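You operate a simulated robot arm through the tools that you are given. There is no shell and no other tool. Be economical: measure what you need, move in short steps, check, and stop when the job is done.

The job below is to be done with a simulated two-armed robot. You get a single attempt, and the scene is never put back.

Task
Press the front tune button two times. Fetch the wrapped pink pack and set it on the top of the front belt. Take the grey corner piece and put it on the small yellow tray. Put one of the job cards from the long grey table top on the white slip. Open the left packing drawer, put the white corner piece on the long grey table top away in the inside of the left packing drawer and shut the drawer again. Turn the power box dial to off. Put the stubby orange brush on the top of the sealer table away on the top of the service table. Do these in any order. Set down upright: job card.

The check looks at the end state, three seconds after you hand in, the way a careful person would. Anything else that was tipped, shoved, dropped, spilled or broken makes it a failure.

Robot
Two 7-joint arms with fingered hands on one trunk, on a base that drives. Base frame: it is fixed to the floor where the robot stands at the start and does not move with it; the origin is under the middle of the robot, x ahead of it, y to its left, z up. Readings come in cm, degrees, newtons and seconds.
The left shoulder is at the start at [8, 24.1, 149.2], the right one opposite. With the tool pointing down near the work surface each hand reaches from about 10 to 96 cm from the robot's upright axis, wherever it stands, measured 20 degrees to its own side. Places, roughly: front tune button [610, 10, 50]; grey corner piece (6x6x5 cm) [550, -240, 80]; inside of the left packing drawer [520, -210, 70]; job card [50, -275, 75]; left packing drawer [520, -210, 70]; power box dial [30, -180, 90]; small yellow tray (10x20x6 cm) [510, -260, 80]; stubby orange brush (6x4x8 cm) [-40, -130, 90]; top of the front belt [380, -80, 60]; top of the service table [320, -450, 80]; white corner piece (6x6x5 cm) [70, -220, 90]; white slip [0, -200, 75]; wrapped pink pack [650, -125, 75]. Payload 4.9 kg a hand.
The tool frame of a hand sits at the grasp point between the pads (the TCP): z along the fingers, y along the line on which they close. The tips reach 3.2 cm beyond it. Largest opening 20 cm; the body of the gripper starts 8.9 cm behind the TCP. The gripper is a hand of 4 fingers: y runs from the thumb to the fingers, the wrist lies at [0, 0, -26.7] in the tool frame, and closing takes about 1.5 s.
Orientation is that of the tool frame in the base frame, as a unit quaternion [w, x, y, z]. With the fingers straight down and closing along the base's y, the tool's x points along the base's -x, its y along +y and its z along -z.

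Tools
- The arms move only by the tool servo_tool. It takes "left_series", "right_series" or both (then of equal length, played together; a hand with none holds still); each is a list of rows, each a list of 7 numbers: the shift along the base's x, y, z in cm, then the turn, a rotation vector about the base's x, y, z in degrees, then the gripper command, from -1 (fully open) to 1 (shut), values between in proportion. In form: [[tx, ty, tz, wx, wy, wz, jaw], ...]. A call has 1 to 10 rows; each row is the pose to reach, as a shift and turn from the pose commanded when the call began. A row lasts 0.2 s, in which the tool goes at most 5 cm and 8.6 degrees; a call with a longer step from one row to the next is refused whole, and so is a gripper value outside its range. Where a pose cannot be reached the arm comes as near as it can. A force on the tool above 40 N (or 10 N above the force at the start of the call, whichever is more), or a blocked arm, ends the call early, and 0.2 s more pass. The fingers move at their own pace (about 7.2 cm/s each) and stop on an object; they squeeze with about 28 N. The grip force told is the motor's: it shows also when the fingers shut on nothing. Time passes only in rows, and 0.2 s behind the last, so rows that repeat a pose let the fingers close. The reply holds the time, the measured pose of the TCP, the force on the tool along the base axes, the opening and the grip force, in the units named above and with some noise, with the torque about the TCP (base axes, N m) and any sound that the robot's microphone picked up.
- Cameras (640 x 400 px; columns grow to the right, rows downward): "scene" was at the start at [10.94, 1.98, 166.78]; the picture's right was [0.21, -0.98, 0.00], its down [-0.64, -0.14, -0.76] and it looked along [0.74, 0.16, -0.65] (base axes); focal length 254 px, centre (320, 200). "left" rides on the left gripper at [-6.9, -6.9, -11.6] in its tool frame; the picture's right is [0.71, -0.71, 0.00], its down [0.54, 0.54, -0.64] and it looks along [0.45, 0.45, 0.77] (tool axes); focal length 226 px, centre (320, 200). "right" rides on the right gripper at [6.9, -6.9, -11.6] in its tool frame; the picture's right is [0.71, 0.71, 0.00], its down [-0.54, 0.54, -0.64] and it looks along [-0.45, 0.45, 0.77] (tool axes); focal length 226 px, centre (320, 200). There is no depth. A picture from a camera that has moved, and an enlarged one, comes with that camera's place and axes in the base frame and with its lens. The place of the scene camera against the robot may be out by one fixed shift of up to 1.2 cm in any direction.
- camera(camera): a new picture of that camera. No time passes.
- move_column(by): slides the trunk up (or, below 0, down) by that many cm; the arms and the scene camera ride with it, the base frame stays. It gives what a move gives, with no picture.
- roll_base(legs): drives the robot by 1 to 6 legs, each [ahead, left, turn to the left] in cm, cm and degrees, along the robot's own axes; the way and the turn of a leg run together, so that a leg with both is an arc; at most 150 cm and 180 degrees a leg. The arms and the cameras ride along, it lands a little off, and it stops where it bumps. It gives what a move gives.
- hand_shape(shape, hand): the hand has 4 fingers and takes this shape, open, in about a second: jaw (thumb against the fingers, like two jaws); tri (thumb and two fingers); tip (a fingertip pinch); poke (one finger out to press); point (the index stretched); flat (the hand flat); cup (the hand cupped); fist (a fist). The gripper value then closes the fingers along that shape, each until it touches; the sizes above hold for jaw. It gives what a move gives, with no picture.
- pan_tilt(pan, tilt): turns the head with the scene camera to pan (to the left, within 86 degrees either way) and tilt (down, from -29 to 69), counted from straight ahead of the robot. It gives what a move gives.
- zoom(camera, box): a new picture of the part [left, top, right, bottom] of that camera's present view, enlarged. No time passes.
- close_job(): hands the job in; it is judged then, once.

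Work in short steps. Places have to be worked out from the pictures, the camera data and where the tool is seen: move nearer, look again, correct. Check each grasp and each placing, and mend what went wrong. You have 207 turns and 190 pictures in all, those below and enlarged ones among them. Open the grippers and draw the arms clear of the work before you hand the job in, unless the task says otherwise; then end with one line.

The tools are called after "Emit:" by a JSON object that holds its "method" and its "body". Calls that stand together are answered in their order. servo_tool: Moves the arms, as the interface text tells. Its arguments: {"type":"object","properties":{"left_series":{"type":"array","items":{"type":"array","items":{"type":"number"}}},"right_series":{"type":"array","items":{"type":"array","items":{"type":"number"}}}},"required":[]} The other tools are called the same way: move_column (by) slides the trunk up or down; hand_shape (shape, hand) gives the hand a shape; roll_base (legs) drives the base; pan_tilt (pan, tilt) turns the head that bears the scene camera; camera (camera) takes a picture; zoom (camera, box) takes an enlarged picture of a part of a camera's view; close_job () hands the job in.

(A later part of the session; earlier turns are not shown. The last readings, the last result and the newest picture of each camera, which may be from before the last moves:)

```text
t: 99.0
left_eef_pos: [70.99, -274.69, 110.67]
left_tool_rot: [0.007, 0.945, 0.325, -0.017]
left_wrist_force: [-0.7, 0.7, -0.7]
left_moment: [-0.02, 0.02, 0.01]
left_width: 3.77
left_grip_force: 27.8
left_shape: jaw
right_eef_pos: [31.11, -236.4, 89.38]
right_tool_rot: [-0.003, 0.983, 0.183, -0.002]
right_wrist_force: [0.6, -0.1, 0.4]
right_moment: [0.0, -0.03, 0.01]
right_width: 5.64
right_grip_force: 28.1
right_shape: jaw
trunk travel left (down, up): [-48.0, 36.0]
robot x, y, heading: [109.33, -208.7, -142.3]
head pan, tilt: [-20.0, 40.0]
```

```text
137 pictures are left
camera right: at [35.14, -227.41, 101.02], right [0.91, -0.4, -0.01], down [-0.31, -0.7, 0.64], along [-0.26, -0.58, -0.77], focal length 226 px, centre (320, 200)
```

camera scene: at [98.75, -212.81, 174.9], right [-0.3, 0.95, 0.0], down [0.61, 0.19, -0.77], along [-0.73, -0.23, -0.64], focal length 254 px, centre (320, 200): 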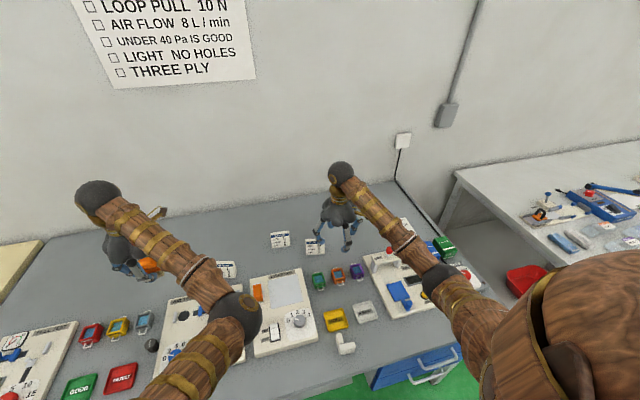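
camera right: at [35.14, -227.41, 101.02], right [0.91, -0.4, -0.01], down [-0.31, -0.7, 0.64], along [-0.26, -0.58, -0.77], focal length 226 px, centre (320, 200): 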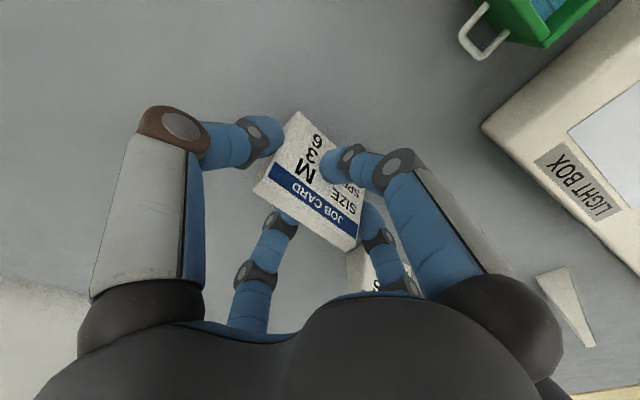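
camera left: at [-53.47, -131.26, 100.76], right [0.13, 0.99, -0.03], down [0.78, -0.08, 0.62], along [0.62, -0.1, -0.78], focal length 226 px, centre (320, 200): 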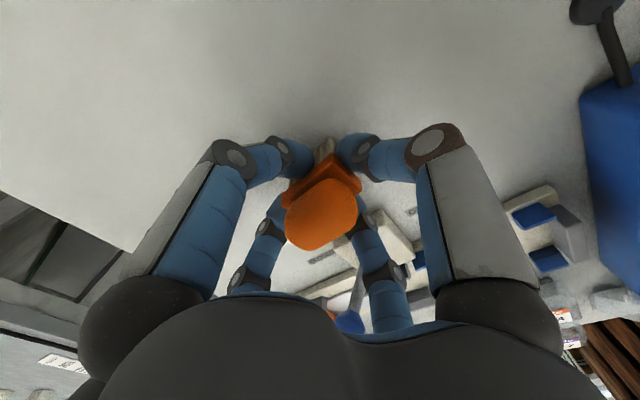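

Gripped. Lift straight up 14 cm and check.

Emit:
{"method": "servo_tool", "body": {"right_series": [[0, 0, 2, 0, 0, 0, 1], [0, 0, 6, 0, 0, 0, 1], [0, 0, 10, 0, 0, 0, 1], [0, 0, 14, 0, 0, 0, 1]]}}

Emit:
{"method": "camera", "body": {"camera": "right"}}

Emit:
{"method": "camera", "body": {"camera": "scene"}}

```text
t: 100.0
left_eef_pos: [71.08, -274.84, 110.63]
left_tool_rot: [0.008, 0.945, 0.325, -0.018]
left_wrist_force: [0.2, 0.6, -0.5]
left_moment: [-0.02, 0.01, 0.0]
left_width: 3.76
left_grip_force: 28.6
left_shape: jaw
right_eef_pos: [30.94, -236.33, 103.15]
right_tool_rot: [-0.004, 0.983, 0.183, -0.001]
right_wrist_force: [0.3, -0.2, -0.7]
right_moment: [-0.03, -0.02, 0.01]
right_width: 5.66
right_grip_force: 28.0
right_shape: jaw
trunk travel left (down, up): [-48.0, 36.0]
robot x, y, heading: [109.47, -208.41, -142.7]
head pan, tilt: [-20.0, 40.0]
```

```text
136 pictures are left
camera right: at [34.89, -227.35, 114.74], right [0.91, -0.4, -0.01], down [-0.31, -0.71, 0.64], along [-0.26, -0.58, -0.77], focal length 226 px, centre (320, 200)
```

right: 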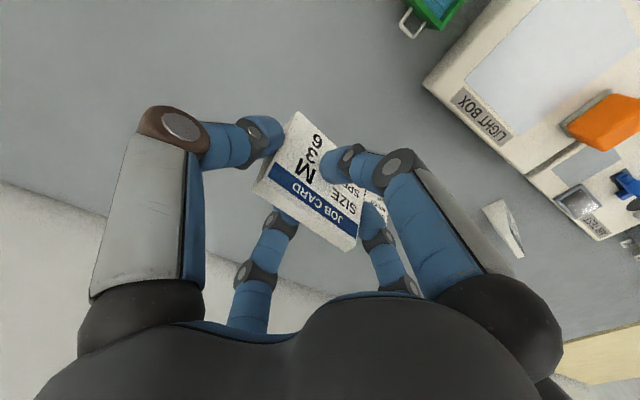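

```text
135 pictures are left
camera scene: at [98.66, -212.92, 174.87], right [-0.3, 0.95, 0.0], down [0.61, 0.19, -0.77], along [-0.73, -0.23, -0.64], focal length 254 px, centre (320, 200)
```

scene: 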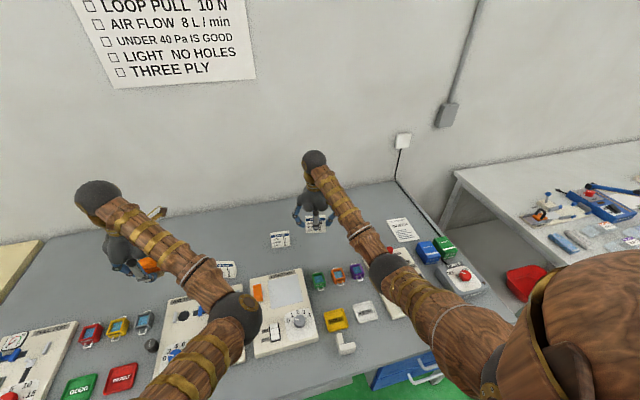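

Card held upright. Slip is near (4, −200). I'll shift the base right 45 cm so the slip is at the right hand's side.

Emit:
{"method": "roll_base", "body": {"legs": [[0, -45, 0]]}}

Emit:
{"method": "camera", "body": {"camera": "scene"}}

Emit:
{"method": "camera", "body": {"camera": "right"}}

```text
t: 102.7
left_eef_pos: [43.99, -239.55, 110.56]
left_tool_rot: [0.006, 0.945, 0.326, -0.017]
left_wrist_force: [1.1, -0.3, -0.5]
left_moment: [0.0, 0.01, -0.01]
left_width: 3.79
left_grip_force: 28.0
left_shape: jaw
right_eef_pos: [3.9, -201.22, 103.06]
right_tool_rot: [-0.004, 0.983, 0.184, -0.002]
right_wrist_force: [0.0, -0.5, -0.9]
right_moment: [0.02, 0.0, 0.01]
right_width: 5.67
right_grip_force: 28.5
right_shape: jaw
trunk travel left (down, up): [-48.0, 36.0]
robot x, y, heading: [82.52, -173.38, -142.4]
head pan, tilt: [-20.0, 40.0]
```

```text
134 pictures are left
camera scene: at [71.56, -177.7, 174.88], right [-0.3, 0.95, 0.0], down [0.61, 0.19, -0.77], along [-0.73, -0.23, -0.64], focal length 254 px, centre (320, 200)
```

scene: 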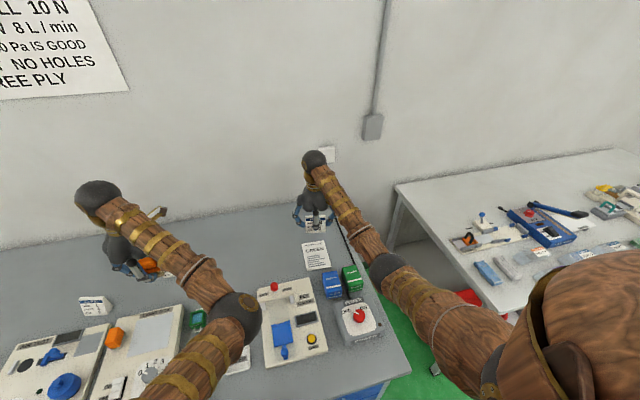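

```text
133 pictures are left
camera right: at [7.78, -192.18, 114.75], right [0.92, -0.4, -0.01], down [-0.31, -0.71, 0.64], along [-0.26, -0.58, -0.77], focal length 226 px, centre (320, 200)
```

right: 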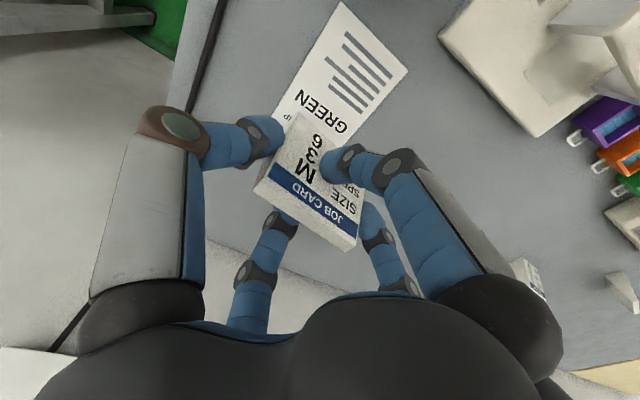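

Slip centre is about (6, −200.3). Align yaw, move over it, and descend to the same height as at the pick.

Emit:
{"method": "servo_tool", "body": {"right_series": [[1, 0.5, 0, 0, 0, 4, 1], [2.1, 0.9, -3, 0, 0, 8, 1], [2.1, 0.9, -7, 0, 0, 8, 1], [2.1, 0.9, -10, 0, 0, 8, 1]]}}

Emit:
{"method": "camera", "body": {"camera": "right"}}

Emit:
{"method": "zoom", "body": {"camera": "scene", "box": [260, 190, 380, 300]}}

```text
t: 103.7
left_eef_pos: [43.92, -239.56, 110.68]
left_tool_rot: [0.008, 0.945, 0.327, -0.017]
left_wrist_force: [0.3, 0.1, -1.0]
left_moment: [-0.02, 0.0, 0.02]
left_width: 3.77
left_grip_force: 28.1
left_shape: jaw
right_eef_pos: [5.79, -200.34, 93.19]
right_tool_rot: [-0.003, 0.967, 0.253, -0.003]
right_wrist_force: [0.4, 0.7, -1.4]
right_moment: [0.01, 0.0, 0.04]
right_width: 5.65
right_grip_force: 27.6
right_shape: jaw
trunk travel left (down, up): [-48.0, 36.0]
robot x, y, heading: [82.58, -173.72, -142.5]
head pan, tilt: [-20.0, 40.0]
```

```text
132 pictures are left
camera right: at [8.49, -190.69, 104.69], right [0.96, -0.27, -0.01], down [-0.2, -0.74, 0.64], along [-0.18, -0.61, -0.77], focal length 226 px, centre (320, 200)
```

right: 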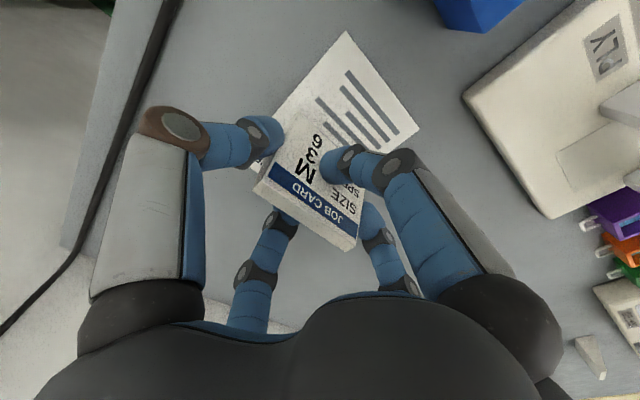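

```text
3.64 times, centred on (320, 245) of scene
camera zoom: at [71.48, -177.63, 174.88], right [-0.3, 0.95, 0.0], down [0.61, 0.19, -0.77], along [-0.73, -0.23, -0.64], focal length 923 px, centre (320, 36)
```

zoom: 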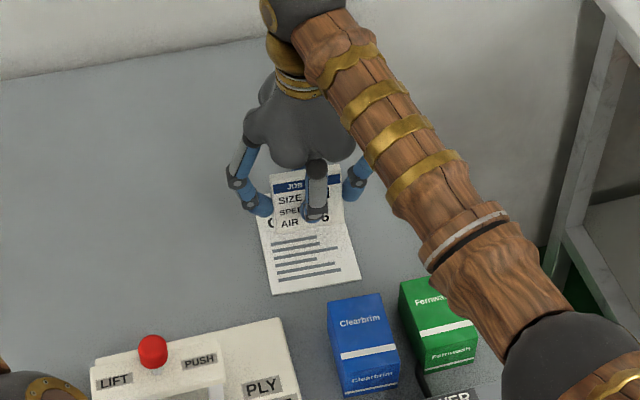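

Well centred over the slip. Lower the last 3.7 cm and release.

Emit:
{"method": "servo_tool", "body": {"right_series": [[0.2, 0, -2.5, 0, 0, 0, 1], [0.2, 0, -3.7, 0, 0, 0, 1], [0.2, 0, -3.7, 0, 0, 0, 1], [0.2, 0, -3.7, 0, 0, 0, 0.4], [0.2, 0, -3.7, 0, 0, 0, 0], [0.2, 0, -3.7, 0, 0, 0, -0.1], [0.2, 0, -3.7, 0, 0, 0, -0.1]]}}

Emit:
{"method": "camera", "body": {"camera": "right"}}

```text
t: 105.3
left_eef_pos: [43.98, -239.52, 110.66]
left_tool_rot: [0.008, 0.945, 0.326, -0.017]
left_wrist_force: [-0.5, -0.3, 0.0]
left_moment: [0.01, 0.03, 0.0]
left_width: 3.79
left_grip_force: 27.9
left_shape: jaw
right_eef_pos: [6.08, -200.26, 89.39]
right_tool_rot: [-0.005, 0.968, 0.252, -0.001]
right_wrist_force: [0.3, -0.3, 0.1]
right_moment: [-0.01, 0.01, 0.01]
right_width: 10.96
right_grip_force: 0.1
right_shape: jaw
trunk travel left (down, up): [-48.0, 36.0]
robot x, y, heading: [82.42, -173.01, -142.7]
head pan, tilt: [-20.0, 40.0]
```

```text
130 pictures are left
camera right: at [8.75, -190.71, 101.07], right [0.96, -0.27, -0.01], down [-0.2, -0.74, 0.64], along [-0.18, -0.61, -0.77], focal length 226 px, centre (320, 200)
```

right: 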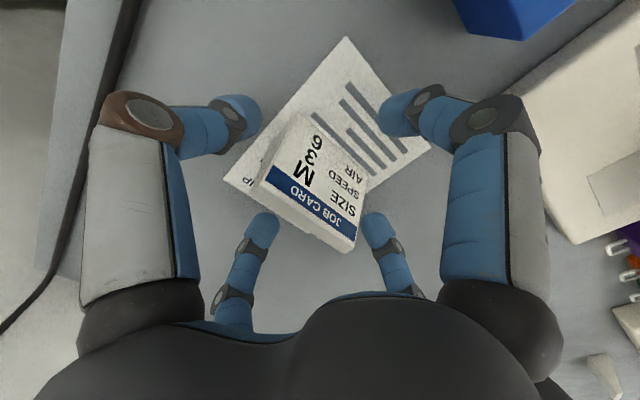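

Card released. Lift straight up and verify.

Emit:
{"method": "servo_tool", "body": {"right_series": [[0, 0, 4, 0, 0, 0, -0.1], [0, 0, 8, 0, 0, 0, -0.1], [0, 0, 12, 0, 0, 0, -0.1], [0, 0, 15, 0, 0, 0, -0.1]]}}

Emit:
{"method": "camera", "body": {"camera": "right"}}

Emit:
{"method": "zoom", "body": {"camera": "scene", "box": [260, 190, 380, 300]}}

```text
t: 106.3
left_eef_pos: [43.91, -239.39, 110.56]
left_tool_rot: [0.008, 0.945, 0.327, -0.018]
left_wrist_force: [0.9, 0.7, -0.9]
left_moment: [-0.02, 0.0, 0.03]
left_width: 3.77
left_grip_force: 27.9
left_shape: jaw
right_eef_pos: [5.94, -200.04, 104.53]
right_tool_rot: [-0.003, 0.968, 0.252, -0.002]
right_wrist_force: [0.8, 0.7, -0.8]
right_moment: [-0.04, 0.04, 0.02]
right_width: 10.97
right_grip_force: 0.0
right_shape: jaw
trunk travel left (down, up): [-48.0, 36.0]
robot x, y, heading: [82.34, -173.38, -142.1]
head pan, tilt: [-20.0, 40.0]
```

```text
129 pictures are left
camera right: at [8.61, -190.48, 116.08], right [0.96, -0.27, -0.01], down [-0.21, -0.74, 0.64], along [-0.18, -0.61, -0.77], focal length 226 px, centre (320, 200)
```

right: 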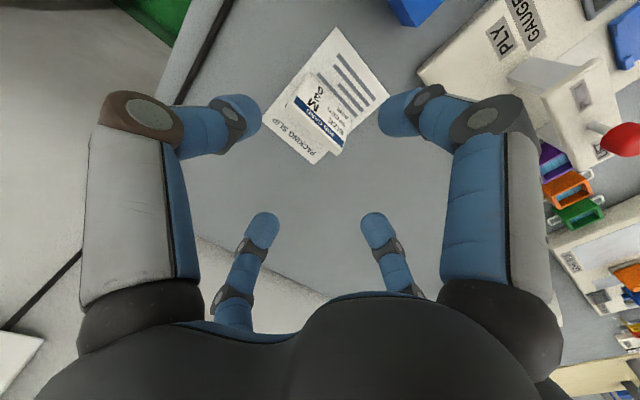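

```text
3.64 times, centred on (320, 245) of scene
camera zoom: at [71.4, -177.39, 174.87], right [-0.3, 0.95, 0.0], down [0.61, 0.19, -0.77], along [-0.73, -0.23, -0.64], focal length 923 px, centre (320, 36)
```

zoom: 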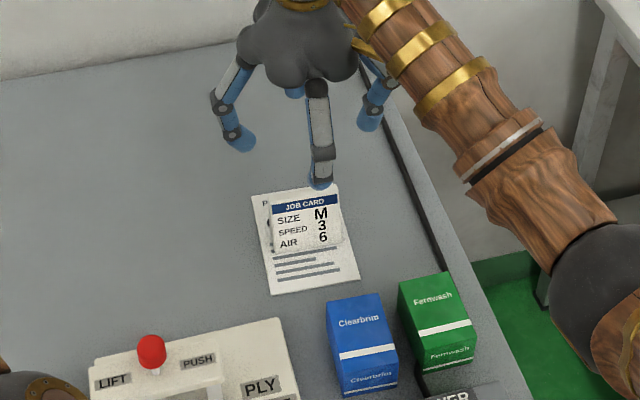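

Card stands upright on the slip. Now fetch the white corner piece: back off, pull the right hand in, shift left 48.

Emit:
{"method": "roll_base", "body": {"legs": [[-20, 0, 0]]}}

Emit:
{"method": "servo_tool", "body": {"right_series": [[3.5, 2.5, 0, 0, 0, 3, 0], [7, 5, 0, 0, 0, 6, 0], [10, 8, 0, 0, 0, 8, 0], [13, 10, 0, 0, 0, 8, 0], [15.9, 12.2, 0, 0, 0, 8, 0]]}}

Emit:
{"method": "roll_base", "body": {"legs": [[0, 48, 0]]}}

Emit:
{"method": "camera", "body": {"camera": "right"}}

Emit:
{"method": "camera", "body": {"camera": "scene"}}

```text
t: 107.9
left_eef_pos: [59.34, -227.63, 110.44]
left_tool_rot: [0.008, 0.945, 0.326, -0.016]
left_wrist_force: [0.6, 0.3, -0.7]
left_moment: [0.02, -0.02, 0.04]
left_width: 3.79
left_grip_force: 28.2
left_shape: jaw
right_eef_pos: [21.42, -188.36, 104.39]
right_tool_rot: [-0.004, 0.968, 0.252, -0.002]
right_wrist_force: [-0.5, 0.3, 0.3]
right_moment: [0.0, -0.02, 0.02]
right_width: 10.95
right_grip_force: 0.1
right_shape: jaw
trunk travel left (down, up): [-48.0, 36.0]
robot x, y, heading: [97.72, -161.51, -142.6]
head pan, tilt: [-20.0, 40.0]
```

```text
t: 109.1
left_eef_pos: [59.65, -227.45, 110.65]
left_tool_rot: [0.007, 0.945, 0.326, -0.017]
left_wrist_force: [-0.2, -0.5, 0.0]
left_moment: [-0.03, 0.02, 0.01]
left_width: 3.79
left_grip_force: 28.1
left_shape: jaw
right_eef_pos: [37.66, -175.7, 104.39]
right_tool_rot: [-0.004, 0.948, 0.319, -0.004]
right_wrist_force: [0.3, -1.0, -0.3]
right_moment: [-0.03, 0.02, 0.03]
right_width: 10.05
right_grip_force: 0.1
right_shape: jaw
trunk travel left (down, up): [-48.0, 36.0]
robot x, y, heading: [97.94, -161.46, -142.4]
head pan, tilt: [-20.0, 40.0]
```

```text
t: 112.0
left_eef_pos: [88.39, -265.01, 110.67]
left_tool_rot: [0.007, 0.945, 0.327, -0.017]
left_wrist_force: [0.1, 0.3, -1.6]
left_moment: [-0.01, 0.0, -0.01]
left_width: 3.8
left_grip_force: 27.7
left_shape: jaw
right_eef_pos: [66.4, -213.45, 104.33]
right_tool_rot: [-0.003, 0.947, 0.32, -0.003]
right_wrist_force: [0.5, 0.4, -0.3]
right_moment: [0.02, 0.0, 0.01]
right_width: 10.03
right_grip_force: 0.1
right_shape: jaw
trunk travel left (down, up): [-48.0, 36.0]
robot x, y, heading: [126.71, -198.87, -142.1]
head pan, tilt: [-20.0, 40.0]
```

```text
127 pictures are left
camera right: at [67.72, -203.65, 115.93], right [0.99, -0.13, -0.01], down [-0.1, -0.76, 0.64], along [-0.09, -0.63, -0.77], focal length 226 px, centre (320, 200)
```

right: 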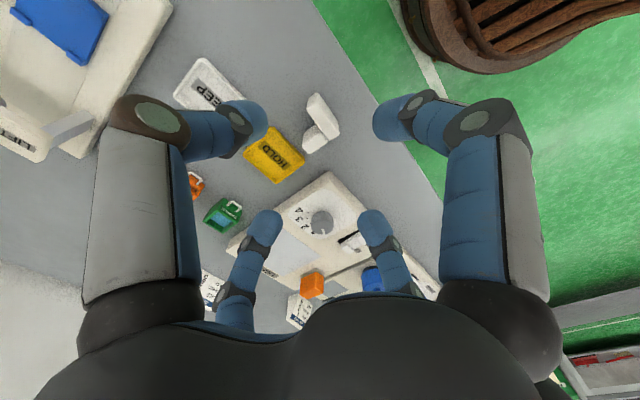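

```text
126 pictures are left
camera scene: at [115.95, -203.05, 174.88], right [-0.3, 0.95, 0.0], down [0.61, 0.19, -0.77], along [-0.73, -0.23, -0.64], focal length 254 px, centre (320, 200)
```

scene: 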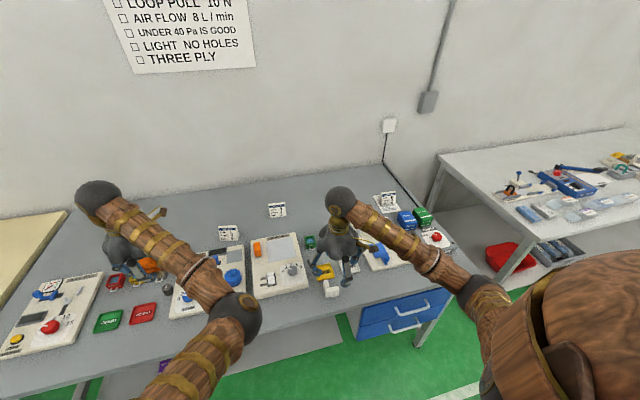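

Emit:
{"method": "zoom", "body": {"camera": "right", "box": [240, 60, 400, 180]}}

```text
3.33 times, centred on (320, 120) of right
camera zoom: at [67.72, -203.65, 115.93], right [0.99, -0.13, -0.01], down [-0.1, -0.76, 0.64], along [-0.09, -0.63, -0.77], focal length 754 px, centre (320, 467)
```

zoom: 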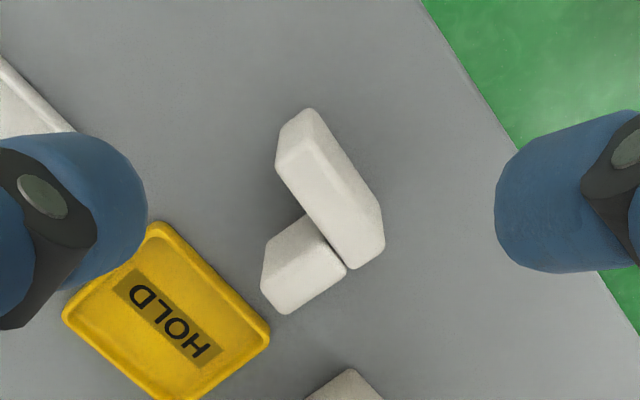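

The L-piece: long leg centred near (66.7, −212.8), along −59.5°. Align the yaw (−7°), go partway down and check.

Emit:
{"method": "servo_tool", "body": {"right_series": [[0, 1.2, -3, 0, 0, -7, 0.2], [0, 1.2, -6, 0, 0, -7, 0.2], [0, 1.2, -9, 0, 0, -7, 0.2]]}}

Emit:
{"method": "camera", "body": {"camera": "right"}}

```text
t: 112.8
left_eef_pos: [88.63, -265.23, 110.7]
left_tool_rot: [0.006, 0.945, 0.327, -0.017]
left_wrist_force: [0.8, 0.3, -0.3]
left_moment: [0.02, 0.03, -0.03]
left_width: 3.76
left_grip_force: 28.2
left_shape: jaw
right_eef_pos: [66.49, -212.46, 95.29]
right_tool_rot: [-0.003, 0.965, 0.262, -0.003]
right_wrist_force: [-0.5, -0.3, 0.3]
right_moment: [-0.01, 0.0, -0.01]
right_width: 8.02
right_grip_force: 0.2
right_shape: jaw
trunk travel left (down, up): [-48.0, 36.0]
robot x, y, heading: [126.91, -198.99, -142.4]
head pan, tilt: [-20.0, 40.0]
```

```text
124 pictures are left
camera right: at [69.02, -202.9, 106.88], right [0.97, -0.25, -0.01], down [-0.19, -0.75, 0.64], along [-0.17, -0.62, -0.77], focal length 226 px, centre (320, 200)
```

right: 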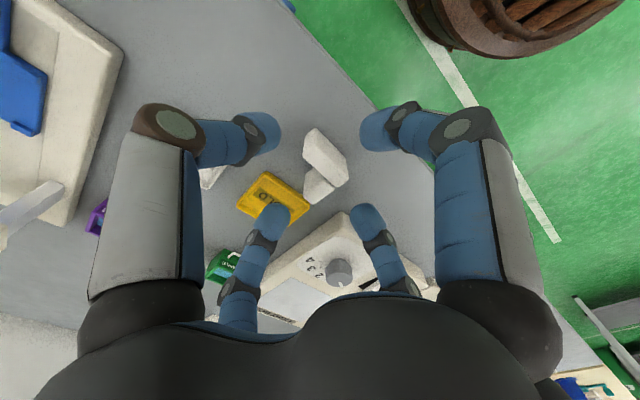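

Emit:
{"method": "servo_tool", "body": {"right_series": [[0, 0.1, -4, 0, 0, 0, 0.2], [0, 0.1, -7, 0, 0, 0, 0.2], [0, 0.1, -7, 0, 0, 0, 0.6], [0, 0.1, -7, 0, 0, 0, 1], [0, 0.1, -7, 0, 0, 0, 1], [0, 0.1, -7, 0, 0, 0, 1]]}}

Emit:
{"method": "camera", "body": {"camera": "right"}}

```text
t: 114.2
left_eef_pos: [88.59, -265.07, 110.5]
left_tool_rot: [0.007, 0.945, 0.327, -0.017]
left_wrist_force: [0.3, 0.4, -1.2]
left_moment: [0.07, 0.02, 0.0]
left_width: 3.78
left_grip_force: 27.9
left_shape: jaw
right_eef_pos: [66.59, -212.29, 88.31]
right_tool_rot: [-0.004, 0.965, 0.262, -0.002]
right_wrist_force: [0.4, 0.3, 1.2]
right_moment: [0.03, 0.02, 0.0]
right_width: 2.05
right_grip_force: 28.1
right_shape: jaw
trunk travel left (down, up): [-48.0, 36.0]
robot x, y, heading: [126.84, -198.99, -142.1]
head pan, tilt: [-20.0, 40.0]
```

```text
123 pictures are left
camera right: at [69.03, -202.64, 99.92], right [0.97, -0.25, -0.01], down [-0.19, -0.74, 0.64], along [-0.17, -0.62, -0.77], focal length 226 px, centre (320, 200)
```

right: 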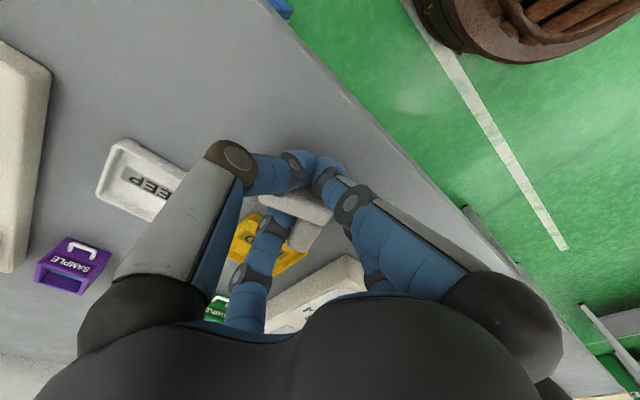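

Something is held (2.05 cm). Lift slowly and check.

Emit:
{"method": "servo_tool", "body": {"right_series": [[0, 0, 2, 0, 0, 0, 1], [0, 0, 5, 0, 0, 0, 1], [0, 0, 9, 0, 0, 0, 1], [0, 0, 13, 0, 0, 0, 1], [0, 0, 15, 0, 0, 0, 1]]}}

Emit:
{"method": "camera", "body": {"camera": "right"}}

Emit:
{"method": "zoom", "body": {"camera": "scene", "box": [260, 200, 420, 310]}}

```text
t: 115.3
left_eef_pos: [88.64, -265.09, 110.63]
left_tool_rot: [0.008, 0.945, 0.327, -0.018]
left_wrist_force: [0.0, -0.1, -0.7]
left_moment: [0.03, 0.01, -0.01]
left_width: 3.77
left_grip_force: 27.4
left_shape: jaw
right_eef_pos: [66.35, -212.34, 103.43]
right_tool_rot: [-0.004, 0.965, 0.261, -0.002]
right_wrist_force: [0.0, 0.6, -0.6]
right_moment: [0.02, -0.02, -0.01]
right_width: 2.05
right_grip_force: 27.9
right_shape: jaw
trunk travel left (down, up): [-48.0, 36.0]
robot x, y, heading: [126.9, -198.81, -142.3]
head pan, tilt: [-20.0, 40.0]
```

```text
122 pictures are left
camera right: at [68.93, -202.79, 115.04], right [0.97, -0.25, -0.01], down [-0.19, -0.74, 0.64], along [-0.17, -0.62, -0.77], focal length 226 px, centre (320, 200)
```

right: 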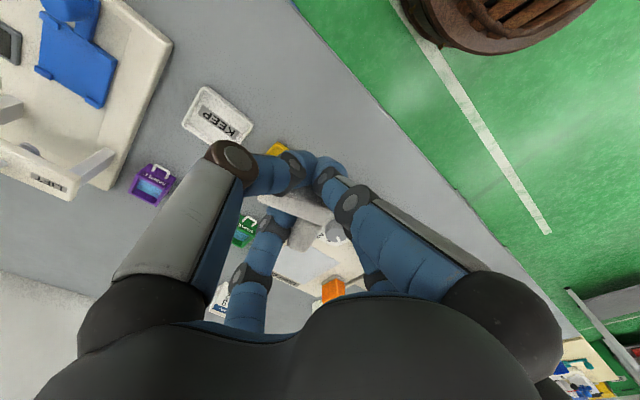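

```text
3.64 times, centred on (340, 255) of scene
camera zoom: at [116.03, -203.14, 174.87], right [-0.3, 0.95, 0.0], down [0.61, 0.2, -0.77], along [-0.73, -0.23, -0.64], focal length 923 px, centre (247, 0)
```

zoom: 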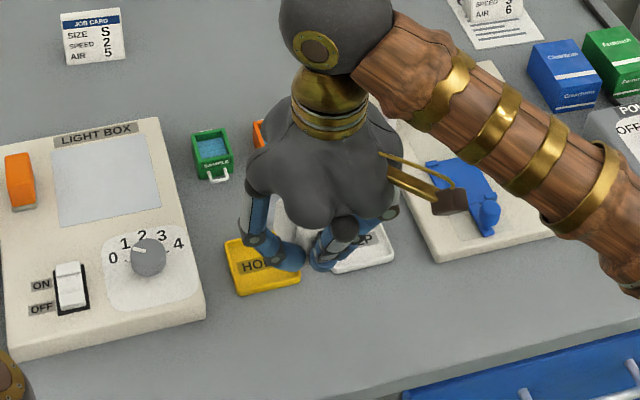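

White corner held in right, brush in left. Back off, turn left 90° to face down the aisle, and look toward the service table.

Emit:
{"method": "roll_base", "body": {"legs": [[-40, 0, 0], [0, 0, 90]]}}

Emit:
{"method": "pan_tilt", "body": {"pan": 0, "tilt": 20}}

Emit:
{"method": "camera", "body": {"camera": "scene"}}

```text
t: 121.7
left_eef_pos: [225.77, -211.45, 110.48]
left_tool_rot: [0.017, 0.43, 0.903, -0.007]
left_wrist_force: [0.3, -0.7, -0.2]
left_moment: [0.01, 0.01, 0.0]
left_width: 3.77
left_grip_force: 28.2
left_shape: jaw
right_eef_pos: [173.32, -234.36, 103.34]
right_tool_rot: [-0.001, 0.493, 0.87, -0.004]
right_wrist_force: [0.8, 0.1, -0.7]
right_moment: [0.02, -0.01, 0.01]
right_width: 2.03
right_grip_force: 27.9
right_shape: jaw
trunk travel left (down, up): [-48.0, 36.0]
robot x, y, heading: [159.14, -173.58, -51.4]
head pan, tilt: [-20.0, 40.0]
```

```text
t: 122.5
left_eef_pos: [225.79, -211.45, 110.61]
left_tool_rot: [0.018, 0.43, 0.903, -0.006]
left_wrist_force: [0.2, -0.7, 0.2]
left_moment: [-0.02, 0.01, 0.01]
left_width: 3.77
left_grip_force: 27.8
left_shape: jaw
right_eef_pos: [173.23, -234.45, 103.46]
right_tool_rot: [-0.002, 0.492, 0.871, -0.004]
right_wrist_force: [0.2, 0.5, 0.4]
right_moment: [-0.03, -0.01, -0.01]
right_width: 2.02
right_grip_force: 28.2
right_shape: jaw
trunk travel left (down, up): [-48.0, 36.0]
robot x, y, heading: [159.07, -173.61, -51.5]
head pan, tilt: [0.0, 20.0]
```

```text
120 pictures are left
camera scene: at [166.37, -183.56, 178.01], right [-0.78, -0.62, 0.0], down [-0.21, 0.27, -0.94], along [0.58, -0.74, -0.34], focal length 254 px, centre (320, 200)
```

scene: 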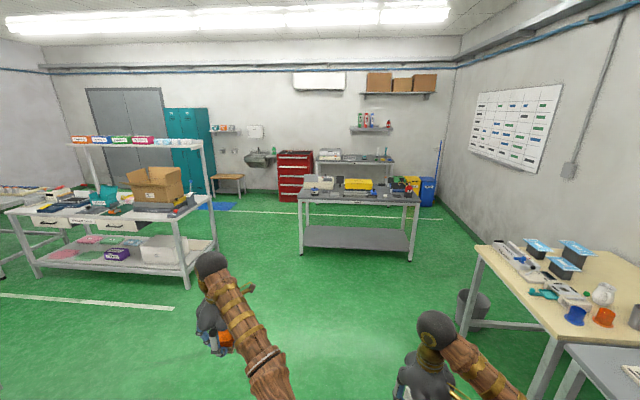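

The service table is straight ahead, front edge ~270 cm further. Drive up to it.

Emit:
{"method": "roll_base", "body": {"legs": [[140, -15, -1], [65, -15, 0]]}}

Emit:
{"method": "pan_tilt", "body": {"pan": 0, "tilt": 40}}

Emit:
{"method": "camera", "body": {"camera": "scene"}}

```text
t: 132.8
left_eef_pos: [323.6, -395.12, 110.59]
left_tool_rot: [0.018, 0.446, 0.895, -0.008]
left_wrist_force: [-0.3, 0.1, -1.1]
left_moment: [-0.04, 0.03, 0.01]
left_width: 3.78
left_grip_force: 28.1
left_shape: jaw
right_eef_pos: [270.54, -416.08, 103.46]
right_tool_rot: [0.0, 0.507, 0.862, -0.005]
right_wrist_force: [0.2, 0.0, 0.8]
right_moment: [0.01, -0.02, 0.02]
right_width: 2.01
right_grip_force: 28.1
right_shape: jaw
trunk travel left (down, up): [-48.0, 36.0]
robot x, y, heading: [258.38, -355.15, -53.7]
head pan, tilt: [0.0, 20.0]
```

```text
t: 133.7
left_eef_pos: [323.81, -395.19, 110.59]
left_tool_rot: [0.018, 0.446, 0.895, -0.007]
left_wrist_force: [-0.3, -1.1, 0.6]
left_moment: [-0.01, 0.0, 0.03]
left_width: 3.77
left_grip_force: 27.4
left_shape: jaw
right_eef_pos: [270.55, -416.27, 103.27]
right_tool_rot: [-0.001, 0.507, 0.862, -0.004]
right_wrist_force: [0.0, -0.6, -0.2]
right_moment: [0.0, 0.01, 0.01]
right_width: 2.04
right_grip_force: 28.0
right_shape: jaw
trunk travel left (down, up): [-48.0, 36.0]
robot x, y, heading: [258.42, -355.55, -53.5]
head pan, tilt: [0.0, 40.0]
```

```text
119 pictures are left
camera scene: at [264.96, -364.58, 174.88], right [-0.8, -0.59, 0.0], down [-0.38, 0.52, -0.77], along [0.46, -0.62, -0.64], focal length 254 px, centre (320, 200)
```

scene: 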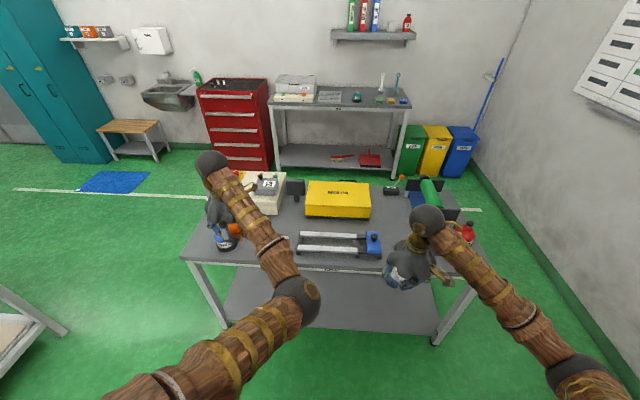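

The nearer table (with the yellow box) is the service table. Look through the left hand camera for free space beneath the brush.

Emit:
{"method": "camera", "body": {"camera": "left"}}

Emit:
{"method": "zoom", "body": {"camera": "scene", "box": [170, 160, 400, 290]}}

```text
118 pictures are left
camera left: at [322.2, -404.46, 122.51], right [-0.99, 0.14, -0.03], down [0.09, 0.78, 0.62], along [0.11, 0.61, -0.78], focal length 226 px, centre (320, 200)
```

left: 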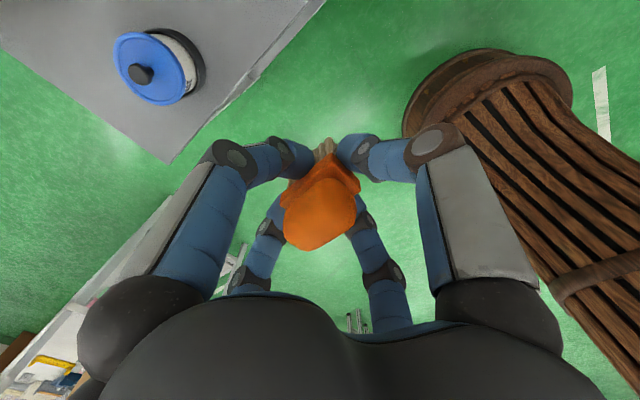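

```text
2.78 times, centred on (285, 225) of scene
camera zoom: at [264.96, -364.58, 174.88], right [-0.8, -0.59, 0.0], down [-0.38, 0.52, -0.77], along [0.46, -0.62, -0.64], focal length 706 px, centre (417, 130)
```

zoom: 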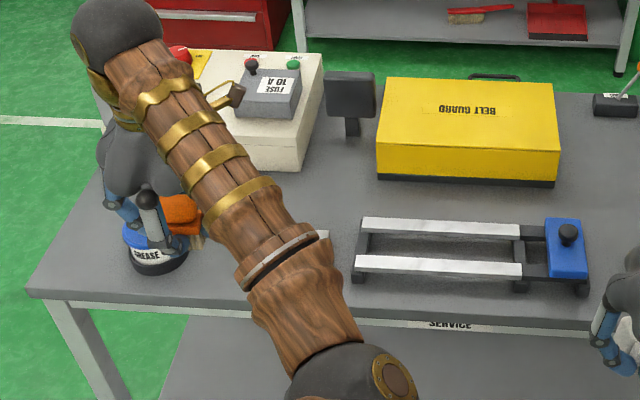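

A free area lies between the grease jar and the rail bench, near (333, −414). Drive 14 cm forward, then look down.

Emit:
{"method": "roll_base", "body": {"legs": [[14, 0, 0]]}}

Emit:
{"method": "servo_tool", "body": {"left_series": [[0.3, -2, 0, 0, 0, 0, 1], [0.6, -4, 0, 0, 0, 0, 1], [1, -7.5, 0, 0, 0, 0, 1]]}}

Emit:
{"method": "camera", "body": {"camera": "left"}}

Emit:
{"method": "camera", "body": {"camera": "scene"}}

```text
t: 135.0
left_eef_pos: [331.82, -405.74, 110.72]
left_tool_rot: [0.018, 0.446, 0.895, -0.007]
left_wrist_force: [-0.4, -0.1, -0.6]
left_moment: [-0.01, -0.02, 0.0]
left_width: 3.76
left_grip_force: 27.9
left_shape: jaw
right_eef_pos: [278.67, -426.98, 103.48]
right_tool_rot: [-0.001, 0.507, 0.862, -0.004]
right_wrist_force: [0.5, 0.6, 0.7]
right_moment: [-0.02, 0.0, 0.03]
right_width: 2.04
right_grip_force: 27.9
right_shape: jaw
trunk travel left (down, up): [-48.0, 36.0]
robot x, y, heading: [266.67, -366.19, -53.4]
head pan, tilt: [0.0, 40.0]
```

```text
t: 135.8
left_eef_pos: [332.99, -413.54, 110.47]
left_tool_rot: [0.016, 0.445, 0.895, -0.006]
left_wrist_force: [-0.2, -0.4, 0.1]
left_moment: [0.01, 0.02, -0.02]
left_width: 3.79
left_grip_force: 28.0
left_shape: jaw
right_eef_pos: [278.82, -427.19, 103.24]
right_tool_rot: [-0.001, 0.507, 0.862, -0.004]
right_wrist_force: [0.6, -0.4, -0.3]
right_moment: [0.05, 0.0, -0.01]
right_width: 2.03
right_grip_force: 28.5
right_shape: jaw
trunk travel left (down, up): [-48.0, 36.0]
robot x, y, heading: [266.76, -366.38, -53.5]
head pan, tilt: [0.0, 40.0]
```

```text
116 pictures are left
camera left: at [331.45, -422.9, 122.34], right [-0.99, 0.14, -0.03], down [0.09, 0.78, 0.63], along [0.11, 0.62, -0.78], focal length 226 px, centre (320, 200)
```

left: 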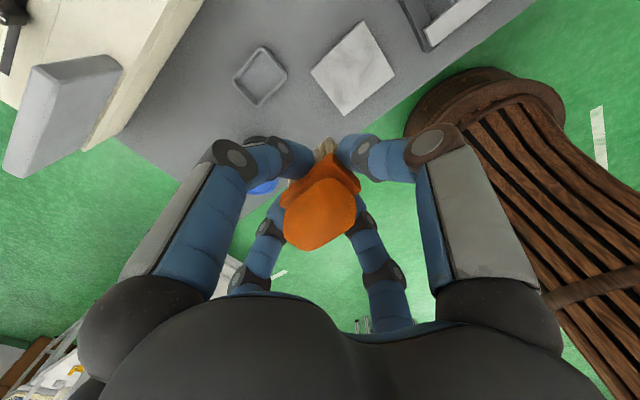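

```text
115 pictures are left
camera scene: at [273.14, -375.67, 174.85], right [-0.8, -0.59, 0.0], down [-0.38, 0.52, -0.76], along [0.46, -0.61, -0.64], focal length 254 px, centre (320, 200)
```

scene: 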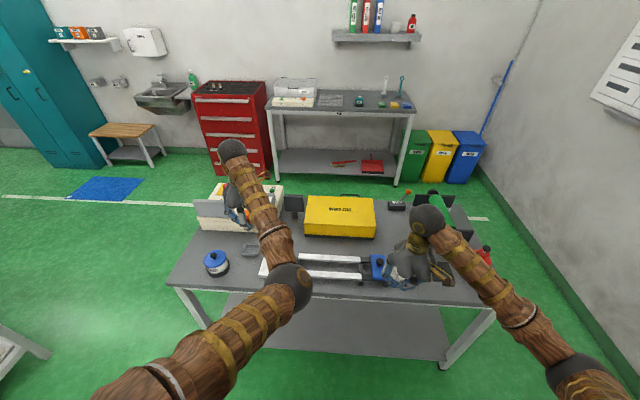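

There's a small tray and a grey tile here. The clear patch is ~10 cm deeper. Raise the trunk 8, roll 11 forward, and look again.

Emit:
{"method": "move_column", "body": {"by": 8}}

Emit:
{"method": "roll_base", "body": {"legs": [[11, 0, 0]]}}

Emit:
{"method": "camera", "body": {"camera": "left"}}

Emit:
{"method": "camera", "body": {"camera": "right"}}

```text
t: 137.0
left_eef_pos: [332.94, -413.54, 118.53]
left_tool_rot: [0.017, 0.446, 0.895, -0.007]
left_wrist_force: [1.0, -0.5, -0.2]
left_moment: [0.02, 0.03, 0.01]
left_width: 3.75
left_grip_force: 27.5
left_shape: jaw
right_eef_pos: [278.65, -427.12, 111.31]
right_tool_rot: [-0.001, 0.507, 0.862, -0.004]
right_wrist_force: [-0.7, -0.8, -1.0]
right_moment: [-0.03, -0.03, -0.01]
right_width: 2.05
right_grip_force: 28.3
right_shape: jaw
trunk travel left (down, up): [-56.0, 28.0]
robot x, y, heading: [266.38, -366.29, -53.5]
head pan, tilt: [0.0, 40.0]
```

```text
t: 138.2
left_eef_pos: [339.27, -422.27, 118.87]
left_tool_rot: [0.019, 0.447, 0.894, -0.007]
left_wrist_force: [-0.5, -0.9, -0.3]
left_moment: [-0.01, -0.01, 0.02]
left_width: 3.76
left_grip_force: 27.7
left_shape: jaw
right_eef_pos: [284.92, -435.92, 111.6]
right_tool_rot: [0.0, 0.507, 0.862, -0.005]
right_wrist_force: [-0.6, -0.1, 0.2]
right_moment: [0.04, -0.04, -0.01]
right_width: 2.04
right_grip_force: 28.1
right_shape: jaw
trunk travel left (down, up): [-56.0, 28.0]
robot x, y, heading: [272.82, -375.28, -53.5]
head pan, tilt: [0.0, 40.0]
```

```text
114 pictures are left
camera left: at [337.62, -431.56, 130.74], right [-0.99, 0.14, -0.03], down [0.09, 0.78, 0.62], along [0.11, 0.61, -0.78], focal length 226 px, centre (320, 200)
```

left: 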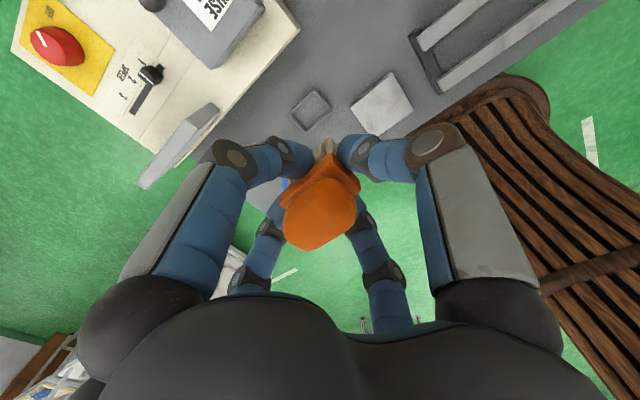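

```text
113 pictures are left
camera right: at [275.62, -432.82, 123.15], right [0.28, 0.96, -0.01], down [0.74, -0.21, 0.64], along [0.61, -0.18, -0.77], focal length 226 px, centre (320, 200)
```

right: 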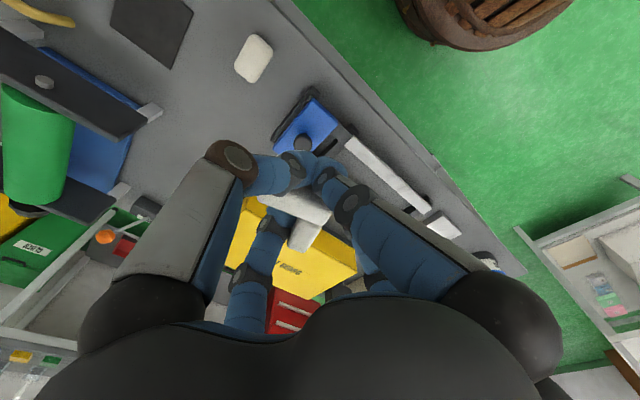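

Clear patch at about (335.7, −426.2). Move there and descend to just above the top; then creep to contact.

Emit:
{"method": "servo_tool", "body": {"left_series": [[-1.8, -2, -2, 0, 0, 0, 1], [-3.6, -3.9, -6, 0, 0, 0, 1], [-3.6, -3.9, -10, 0, 0, 0, 1], [-3.6, -3.9, -14, 0, 0, 0, 1], [-3.6, -3.9, -18, 0, 0, 0, 1], [-3.6, -3.9, -22, 0, 0, 0, 1], [-3.6, -3.9, -26, 0, 0, 0, 1]]}}

Emit:
{"method": "camera", "body": {"camera": "left"}}

Emit:
{"method": "zoom", "body": {"camera": "scene", "box": [170, 180, 340, 310]}}

```text
t: 139.8
left_eef_pos: [336.01, -426.31, 92.51]
left_tool_rot: [0.017, 0.445, 0.895, -0.007]
left_wrist_force: [0.4, 0.2, -0.1]
left_moment: [0.02, -0.02, -0.01]
left_width: 3.77
left_grip_force: 28.1
left_shape: jaw
right_eef_pos: [285.18, -436.01, 111.35]
right_tool_rot: [-0.001, 0.507, 0.862, -0.004]
right_wrist_force: [-0.8, -0.4, -0.6]
right_moment: [-0.03, 0.0, 0.01]
right_width: 2.0
right_grip_force: 27.8
right_shape: jaw
trunk travel left (down, up): [-56.0, 28.0]
robot x, y, heading: [273.01, -375.08, -53.4]
head pan, tilt: [0.0, 40.0]
```

```text
112 pictures are left
camera left: at [334.39, -435.54, 104.44], right [-0.99, 0.14, -0.03], down [0.09, 0.78, 0.62], along [0.11, 0.61, -0.78], focal length 226 px, centre (320, 200)
```

left: 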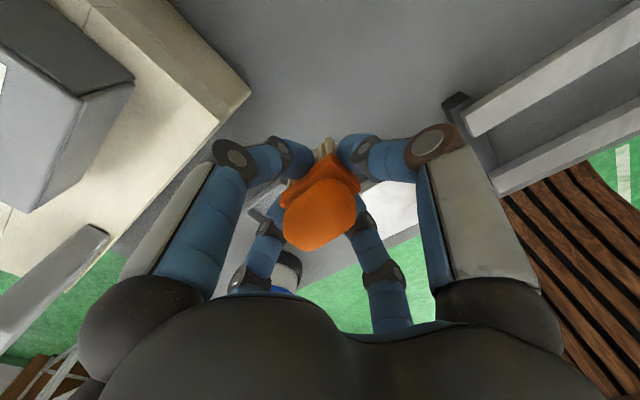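

```text
3.08 times, centred on (255, 245) of scene
camera zoom: at [279.69, -384.39, 182.88], right [-0.81, -0.59, 0.0], down [-0.38, 0.52, -0.77], along [0.45, -0.62, -0.64], focal length 781 px, centre (520, 62)
```

zoom: 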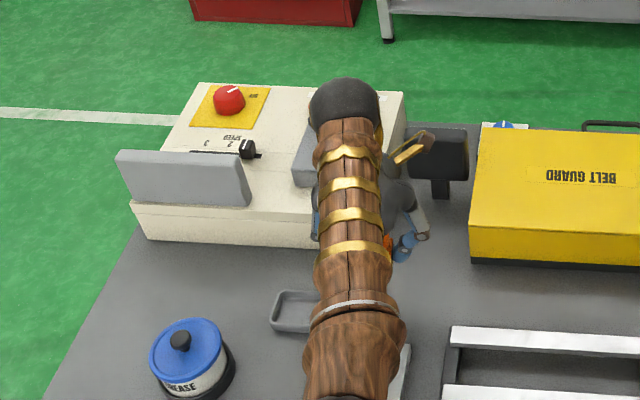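

Emit:
{"method": "servo_tool", "body": {"left_series": [[0, 0, -1, 0, 0, 0, 1], [0, 0, -2, 0, 0, 0, 1], [0, 0, -2.8, 0, 0, 0, 1], [0, 0, -3.4, 0, 0, 0, 1]]}}

Emit:
{"method": "camera", "body": {"camera": "left"}}

```text
t: 140.8
left_eef_pos: [335.85, -426.36, 89.05]
left_tool_rot: [0.017, 0.447, 0.894, -0.006]
left_wrist_force: [0.3, 0.2, 0.7]
left_moment: [0.0, 0.0, -0.03]
left_width: 3.77
left_grip_force: 28.1
left_shape: jaw
right_eef_pos: [285.17, -436.03, 111.46]
right_tool_rot: [-0.002, 0.507, 0.862, -0.004]
right_wrist_force: [-1.0, -0.4, -0.4]
right_moment: [0.02, 0.0, -0.03]
right_width: 2.03
right_grip_force: 28.1
right_shape: jaw
trunk travel left (down, up): [-56.0, 28.0]
robot x, y, heading: [273.43, -375.11, -53.6]
head pan, tilt: [0.0, 40.0]
```

```text
110 pictures are left
camera left: at [334.2, -435.64, 101.05], right [-0.99, 0.14, -0.03], down [0.09, 0.78, 0.62], along [0.11, 0.61, -0.78], focal length 226 px, centre (320, 200)
```

left: 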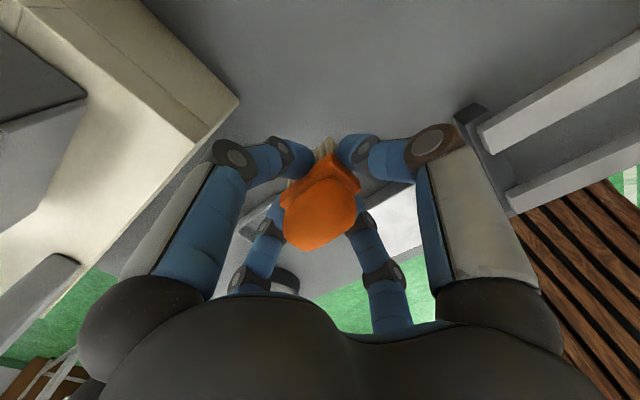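

Emit:
{"method": "servo_tool", "body": {"left_series": [[0, 0, -0.6, 0, 0, 0, 1], [0, 0, -1.2, 0, 0, 0, 1], [0, 0, -1.2, 0, 0, 0, 1]]}}

Emit:
{"method": "servo_tool", "body": {"left_series": [[0, 0, -0.5, 0, 0, 0, 1], [0, 0, -1, 0, 0, 0, 1], [0, 0, -1, 0, 0, 0, 1]]}}

```text
t: 141.6
left_eef_pos: [335.85, -426.31, 87.92]
left_tool_rot: [0.017, 0.446, 0.895, -0.007]
left_wrist_force: [0.0, 0.7, -1.1]
left_moment: [0.01, 0.02, 0.03]
left_width: 3.77
left_grip_force: 27.8
left_shape: jaw
right_eef_pos: [285.04, -435.97, 111.41]
right_tool_rot: [-0.001, 0.507, 0.862, -0.005]
right_wrist_force: [0.3, 0.1, -0.3]
right_moment: [-0.02, 0.01, -0.03]
right_width: 2.01
right_grip_force: 28.2
right_shape: jaw
trunk travel left (down, up): [-56.0, 28.0]
robot x, y, heading: [272.76, -375.17, -53.3]
head pan, tilt: [0.0, 40.0]
```

```text
t: 142.4
left_eef_pos: [335.72, -426.41, 86.92]
left_tool_rot: [0.018, 0.447, 0.894, -0.007]
left_wrist_force: [0.9, 0.4, -0.6]
left_moment: [0.02, 0.01, -0.01]
left_width: 3.77
left_grip_force: 27.3
left_shape: jaw
right_eef_pos: [285.3, -436.09, 111.53]
right_tool_rot: [-0.001, 0.508, 0.862, -0.004]
right_wrist_force: [-0.5, -0.7, -0.6]
right_moment: [-0.01, -0.01, 0.0]
right_width: 2.03
right_grip_force: 27.7
right_shape: jaw
trunk travel left (down, up): [-56.0, 28.0]
robot x, y, heading: [273.22, -375.31, -53.6]
head pan, tilt: [0.0, 40.0]
```

Emit:
{"method": "servo_tool", "body": {"left_series": [[0, 0, -0.6, 0, 0, 0, 1], [0, 0, -1.2, 0, 0, 0, 1], [0, 0, -1.8, 0, 0, 0, 1], [0, 0, -2.4, 0, 0, 0, 1], [0, 0, -3, 0, 0, 0, 1], [0, 0, -3, 0, 0, 0, 1]]}}

Emit:
{"method": "camera", "body": {"camera": "left"}}

```text
t: 143.8
left_eef_pos: [335.79, -426.66, 84.54]
left_tool_rot: [0.021, 0.447, 0.894, -0.008]
left_wrist_force: [0.1, -1.0, 34.1]
left_moment: [0.0, 0.07, 0.03]
left_width: 3.85
left_grip_force: 28.2
left_shape: jaw
right_eef_pos: [284.89, -435.78, 111.57]
right_tool_rot: [0.0, 0.508, 0.861, -0.004]
right_wrist_force: [-0.3, 0.3, 0.4]
right_moment: [0.0, 0.04, 0.02]
right_width: 2.05
right_grip_force: 27.6
right_shape: jaw
trunk travel left (down, up): [-56.0, 28.0]
robot x, y, heading: [273.27, -375.42, -53.3]
head pan, tilt: [0.0, 40.0]
```

```text
109 pictures are left
camera left: at [334.12, -435.74, 96.52], right [-0.99, 0.14, -0.03], down [0.09, 0.78, 0.62], along [0.11, 0.61, -0.78], focal length 226 px, centre (320, 200)
```

left: 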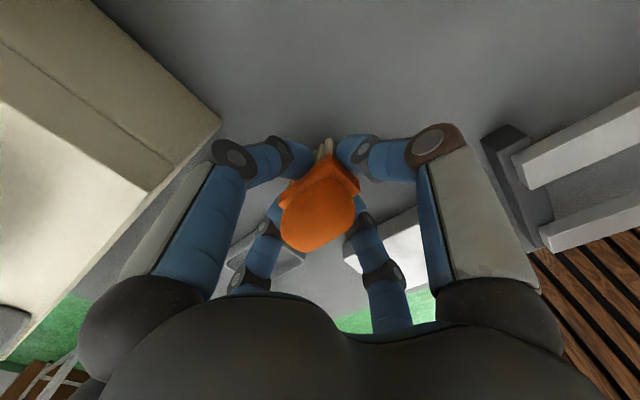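

Contact (34 N). Ease up 0.4 cm, release, and lift away.

Emit:
{"method": "servo_tool", "body": {"left_series": [[0, 0, 0.5, 0, 0, 0, 1], [0, 0, 0.5, 0, 0, 0, 0.5], [0, 0, 0.5, 0, 0, 0, 0.2], [0, 0, 0.5, 0, 0, 0, 0], [0, 0, 0.5, 0, 0, 0, 0], [0, 0, 4, 0, 0, 0, 0], [0, 0, 8, 0, 0, 0, 0], [0, 0, 12, 0, 0, 0, 0], [0, 0, 16, 0, 0, 0, 0], [0, 0, 20, 0, 0, 0, 0]]}}

Emit:
{"method": "camera", "body": {"camera": "left"}}

```text
t: 146.0
left_eef_pos: [335.76, -426.47, 104.2]
left_tool_rot: [0.018, 0.448, 0.894, -0.007]
left_wrist_force: [0.3, -0.9, 0.1]
left_moment: [-0.05, -0.05, 0.01]
left_width: 10.01
left_grip_force: 0.0
left_shape: jaw
right_eef_pos: [285.13, -436.01, 111.43]
right_tool_rot: [-0.001, 0.508, 0.861, -0.005]
right_wrist_force: [-0.8, 0.0, -0.5]
right_moment: [-0.01, 0.0, 0.03]
right_width: 2.05
right_grip_force: 27.9
right_shape: jaw
trunk travel left (down, up): [-56.0, 28.0]
robot x, y, heading: [273.31, -374.93, -53.8]
head pan, tilt: [0.0, 40.0]
```

```text
108 pictures are left
camera left: at [334.15, -435.75, 116.03], right [-0.99, 0.14, -0.03], down [0.09, 0.78, 0.62], along [0.11, 0.61, -0.78], focal length 226 px, centre (320, 200)
```

left: 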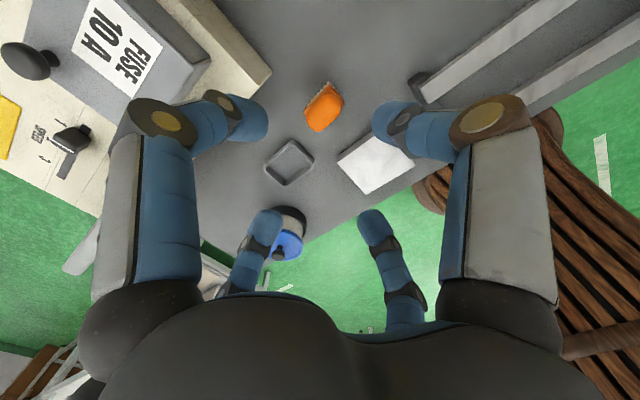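

Brush stands well on the service table. Now back away and shift left along the aisle toward the packing table with the drawers.

Emit:
{"method": "roll_base", "body": {"legs": [[-90, 0, 1], [0, 140, 0], [0, 140, 0]]}}

Emit:
{"method": "camera", "body": {"camera": "scene"}}

```text
t: 163.7
left_eef_pos: [504.81, -185.45, 103.97]
left_tool_rot: [0.018, 0.436, 0.9, -0.007]
left_wrist_force: [0.2, -0.9, 0.5]
left_moment: [-0.02, 0.03, 0.01]
left_width: 9.95
left_grip_force: 0.1
left_shape: jaw
right_eef_pos: [454.44, -196.26, 111.47]
right_tool_rot: [-0.001, 0.497, 0.868, -0.004]
right_wrist_force: [-0.3, 0.0, -0.5]
right_moment: [0.03, 0.09, -0.03]
right_width: 2.03
right_grip_force: 28.1
right_shape: jaw
trunk travel left (down, up): [-56.0, 28.0]
robot x, y, heading: [440.65, -135.59, -52.1]
head pan, tilt: [0.0, 40.0]
```

```text
107 pictures are left
camera scene: at [447.53, -144.82, 182.88], right [-0.79, -0.61, 0.0], down [-0.39, 0.51, -0.77], along [0.47, -0.6, -0.64], focal length 254 px, centre (320, 200)
```

scene: 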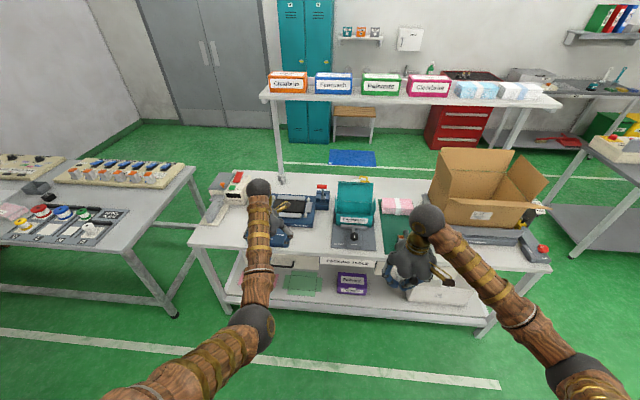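

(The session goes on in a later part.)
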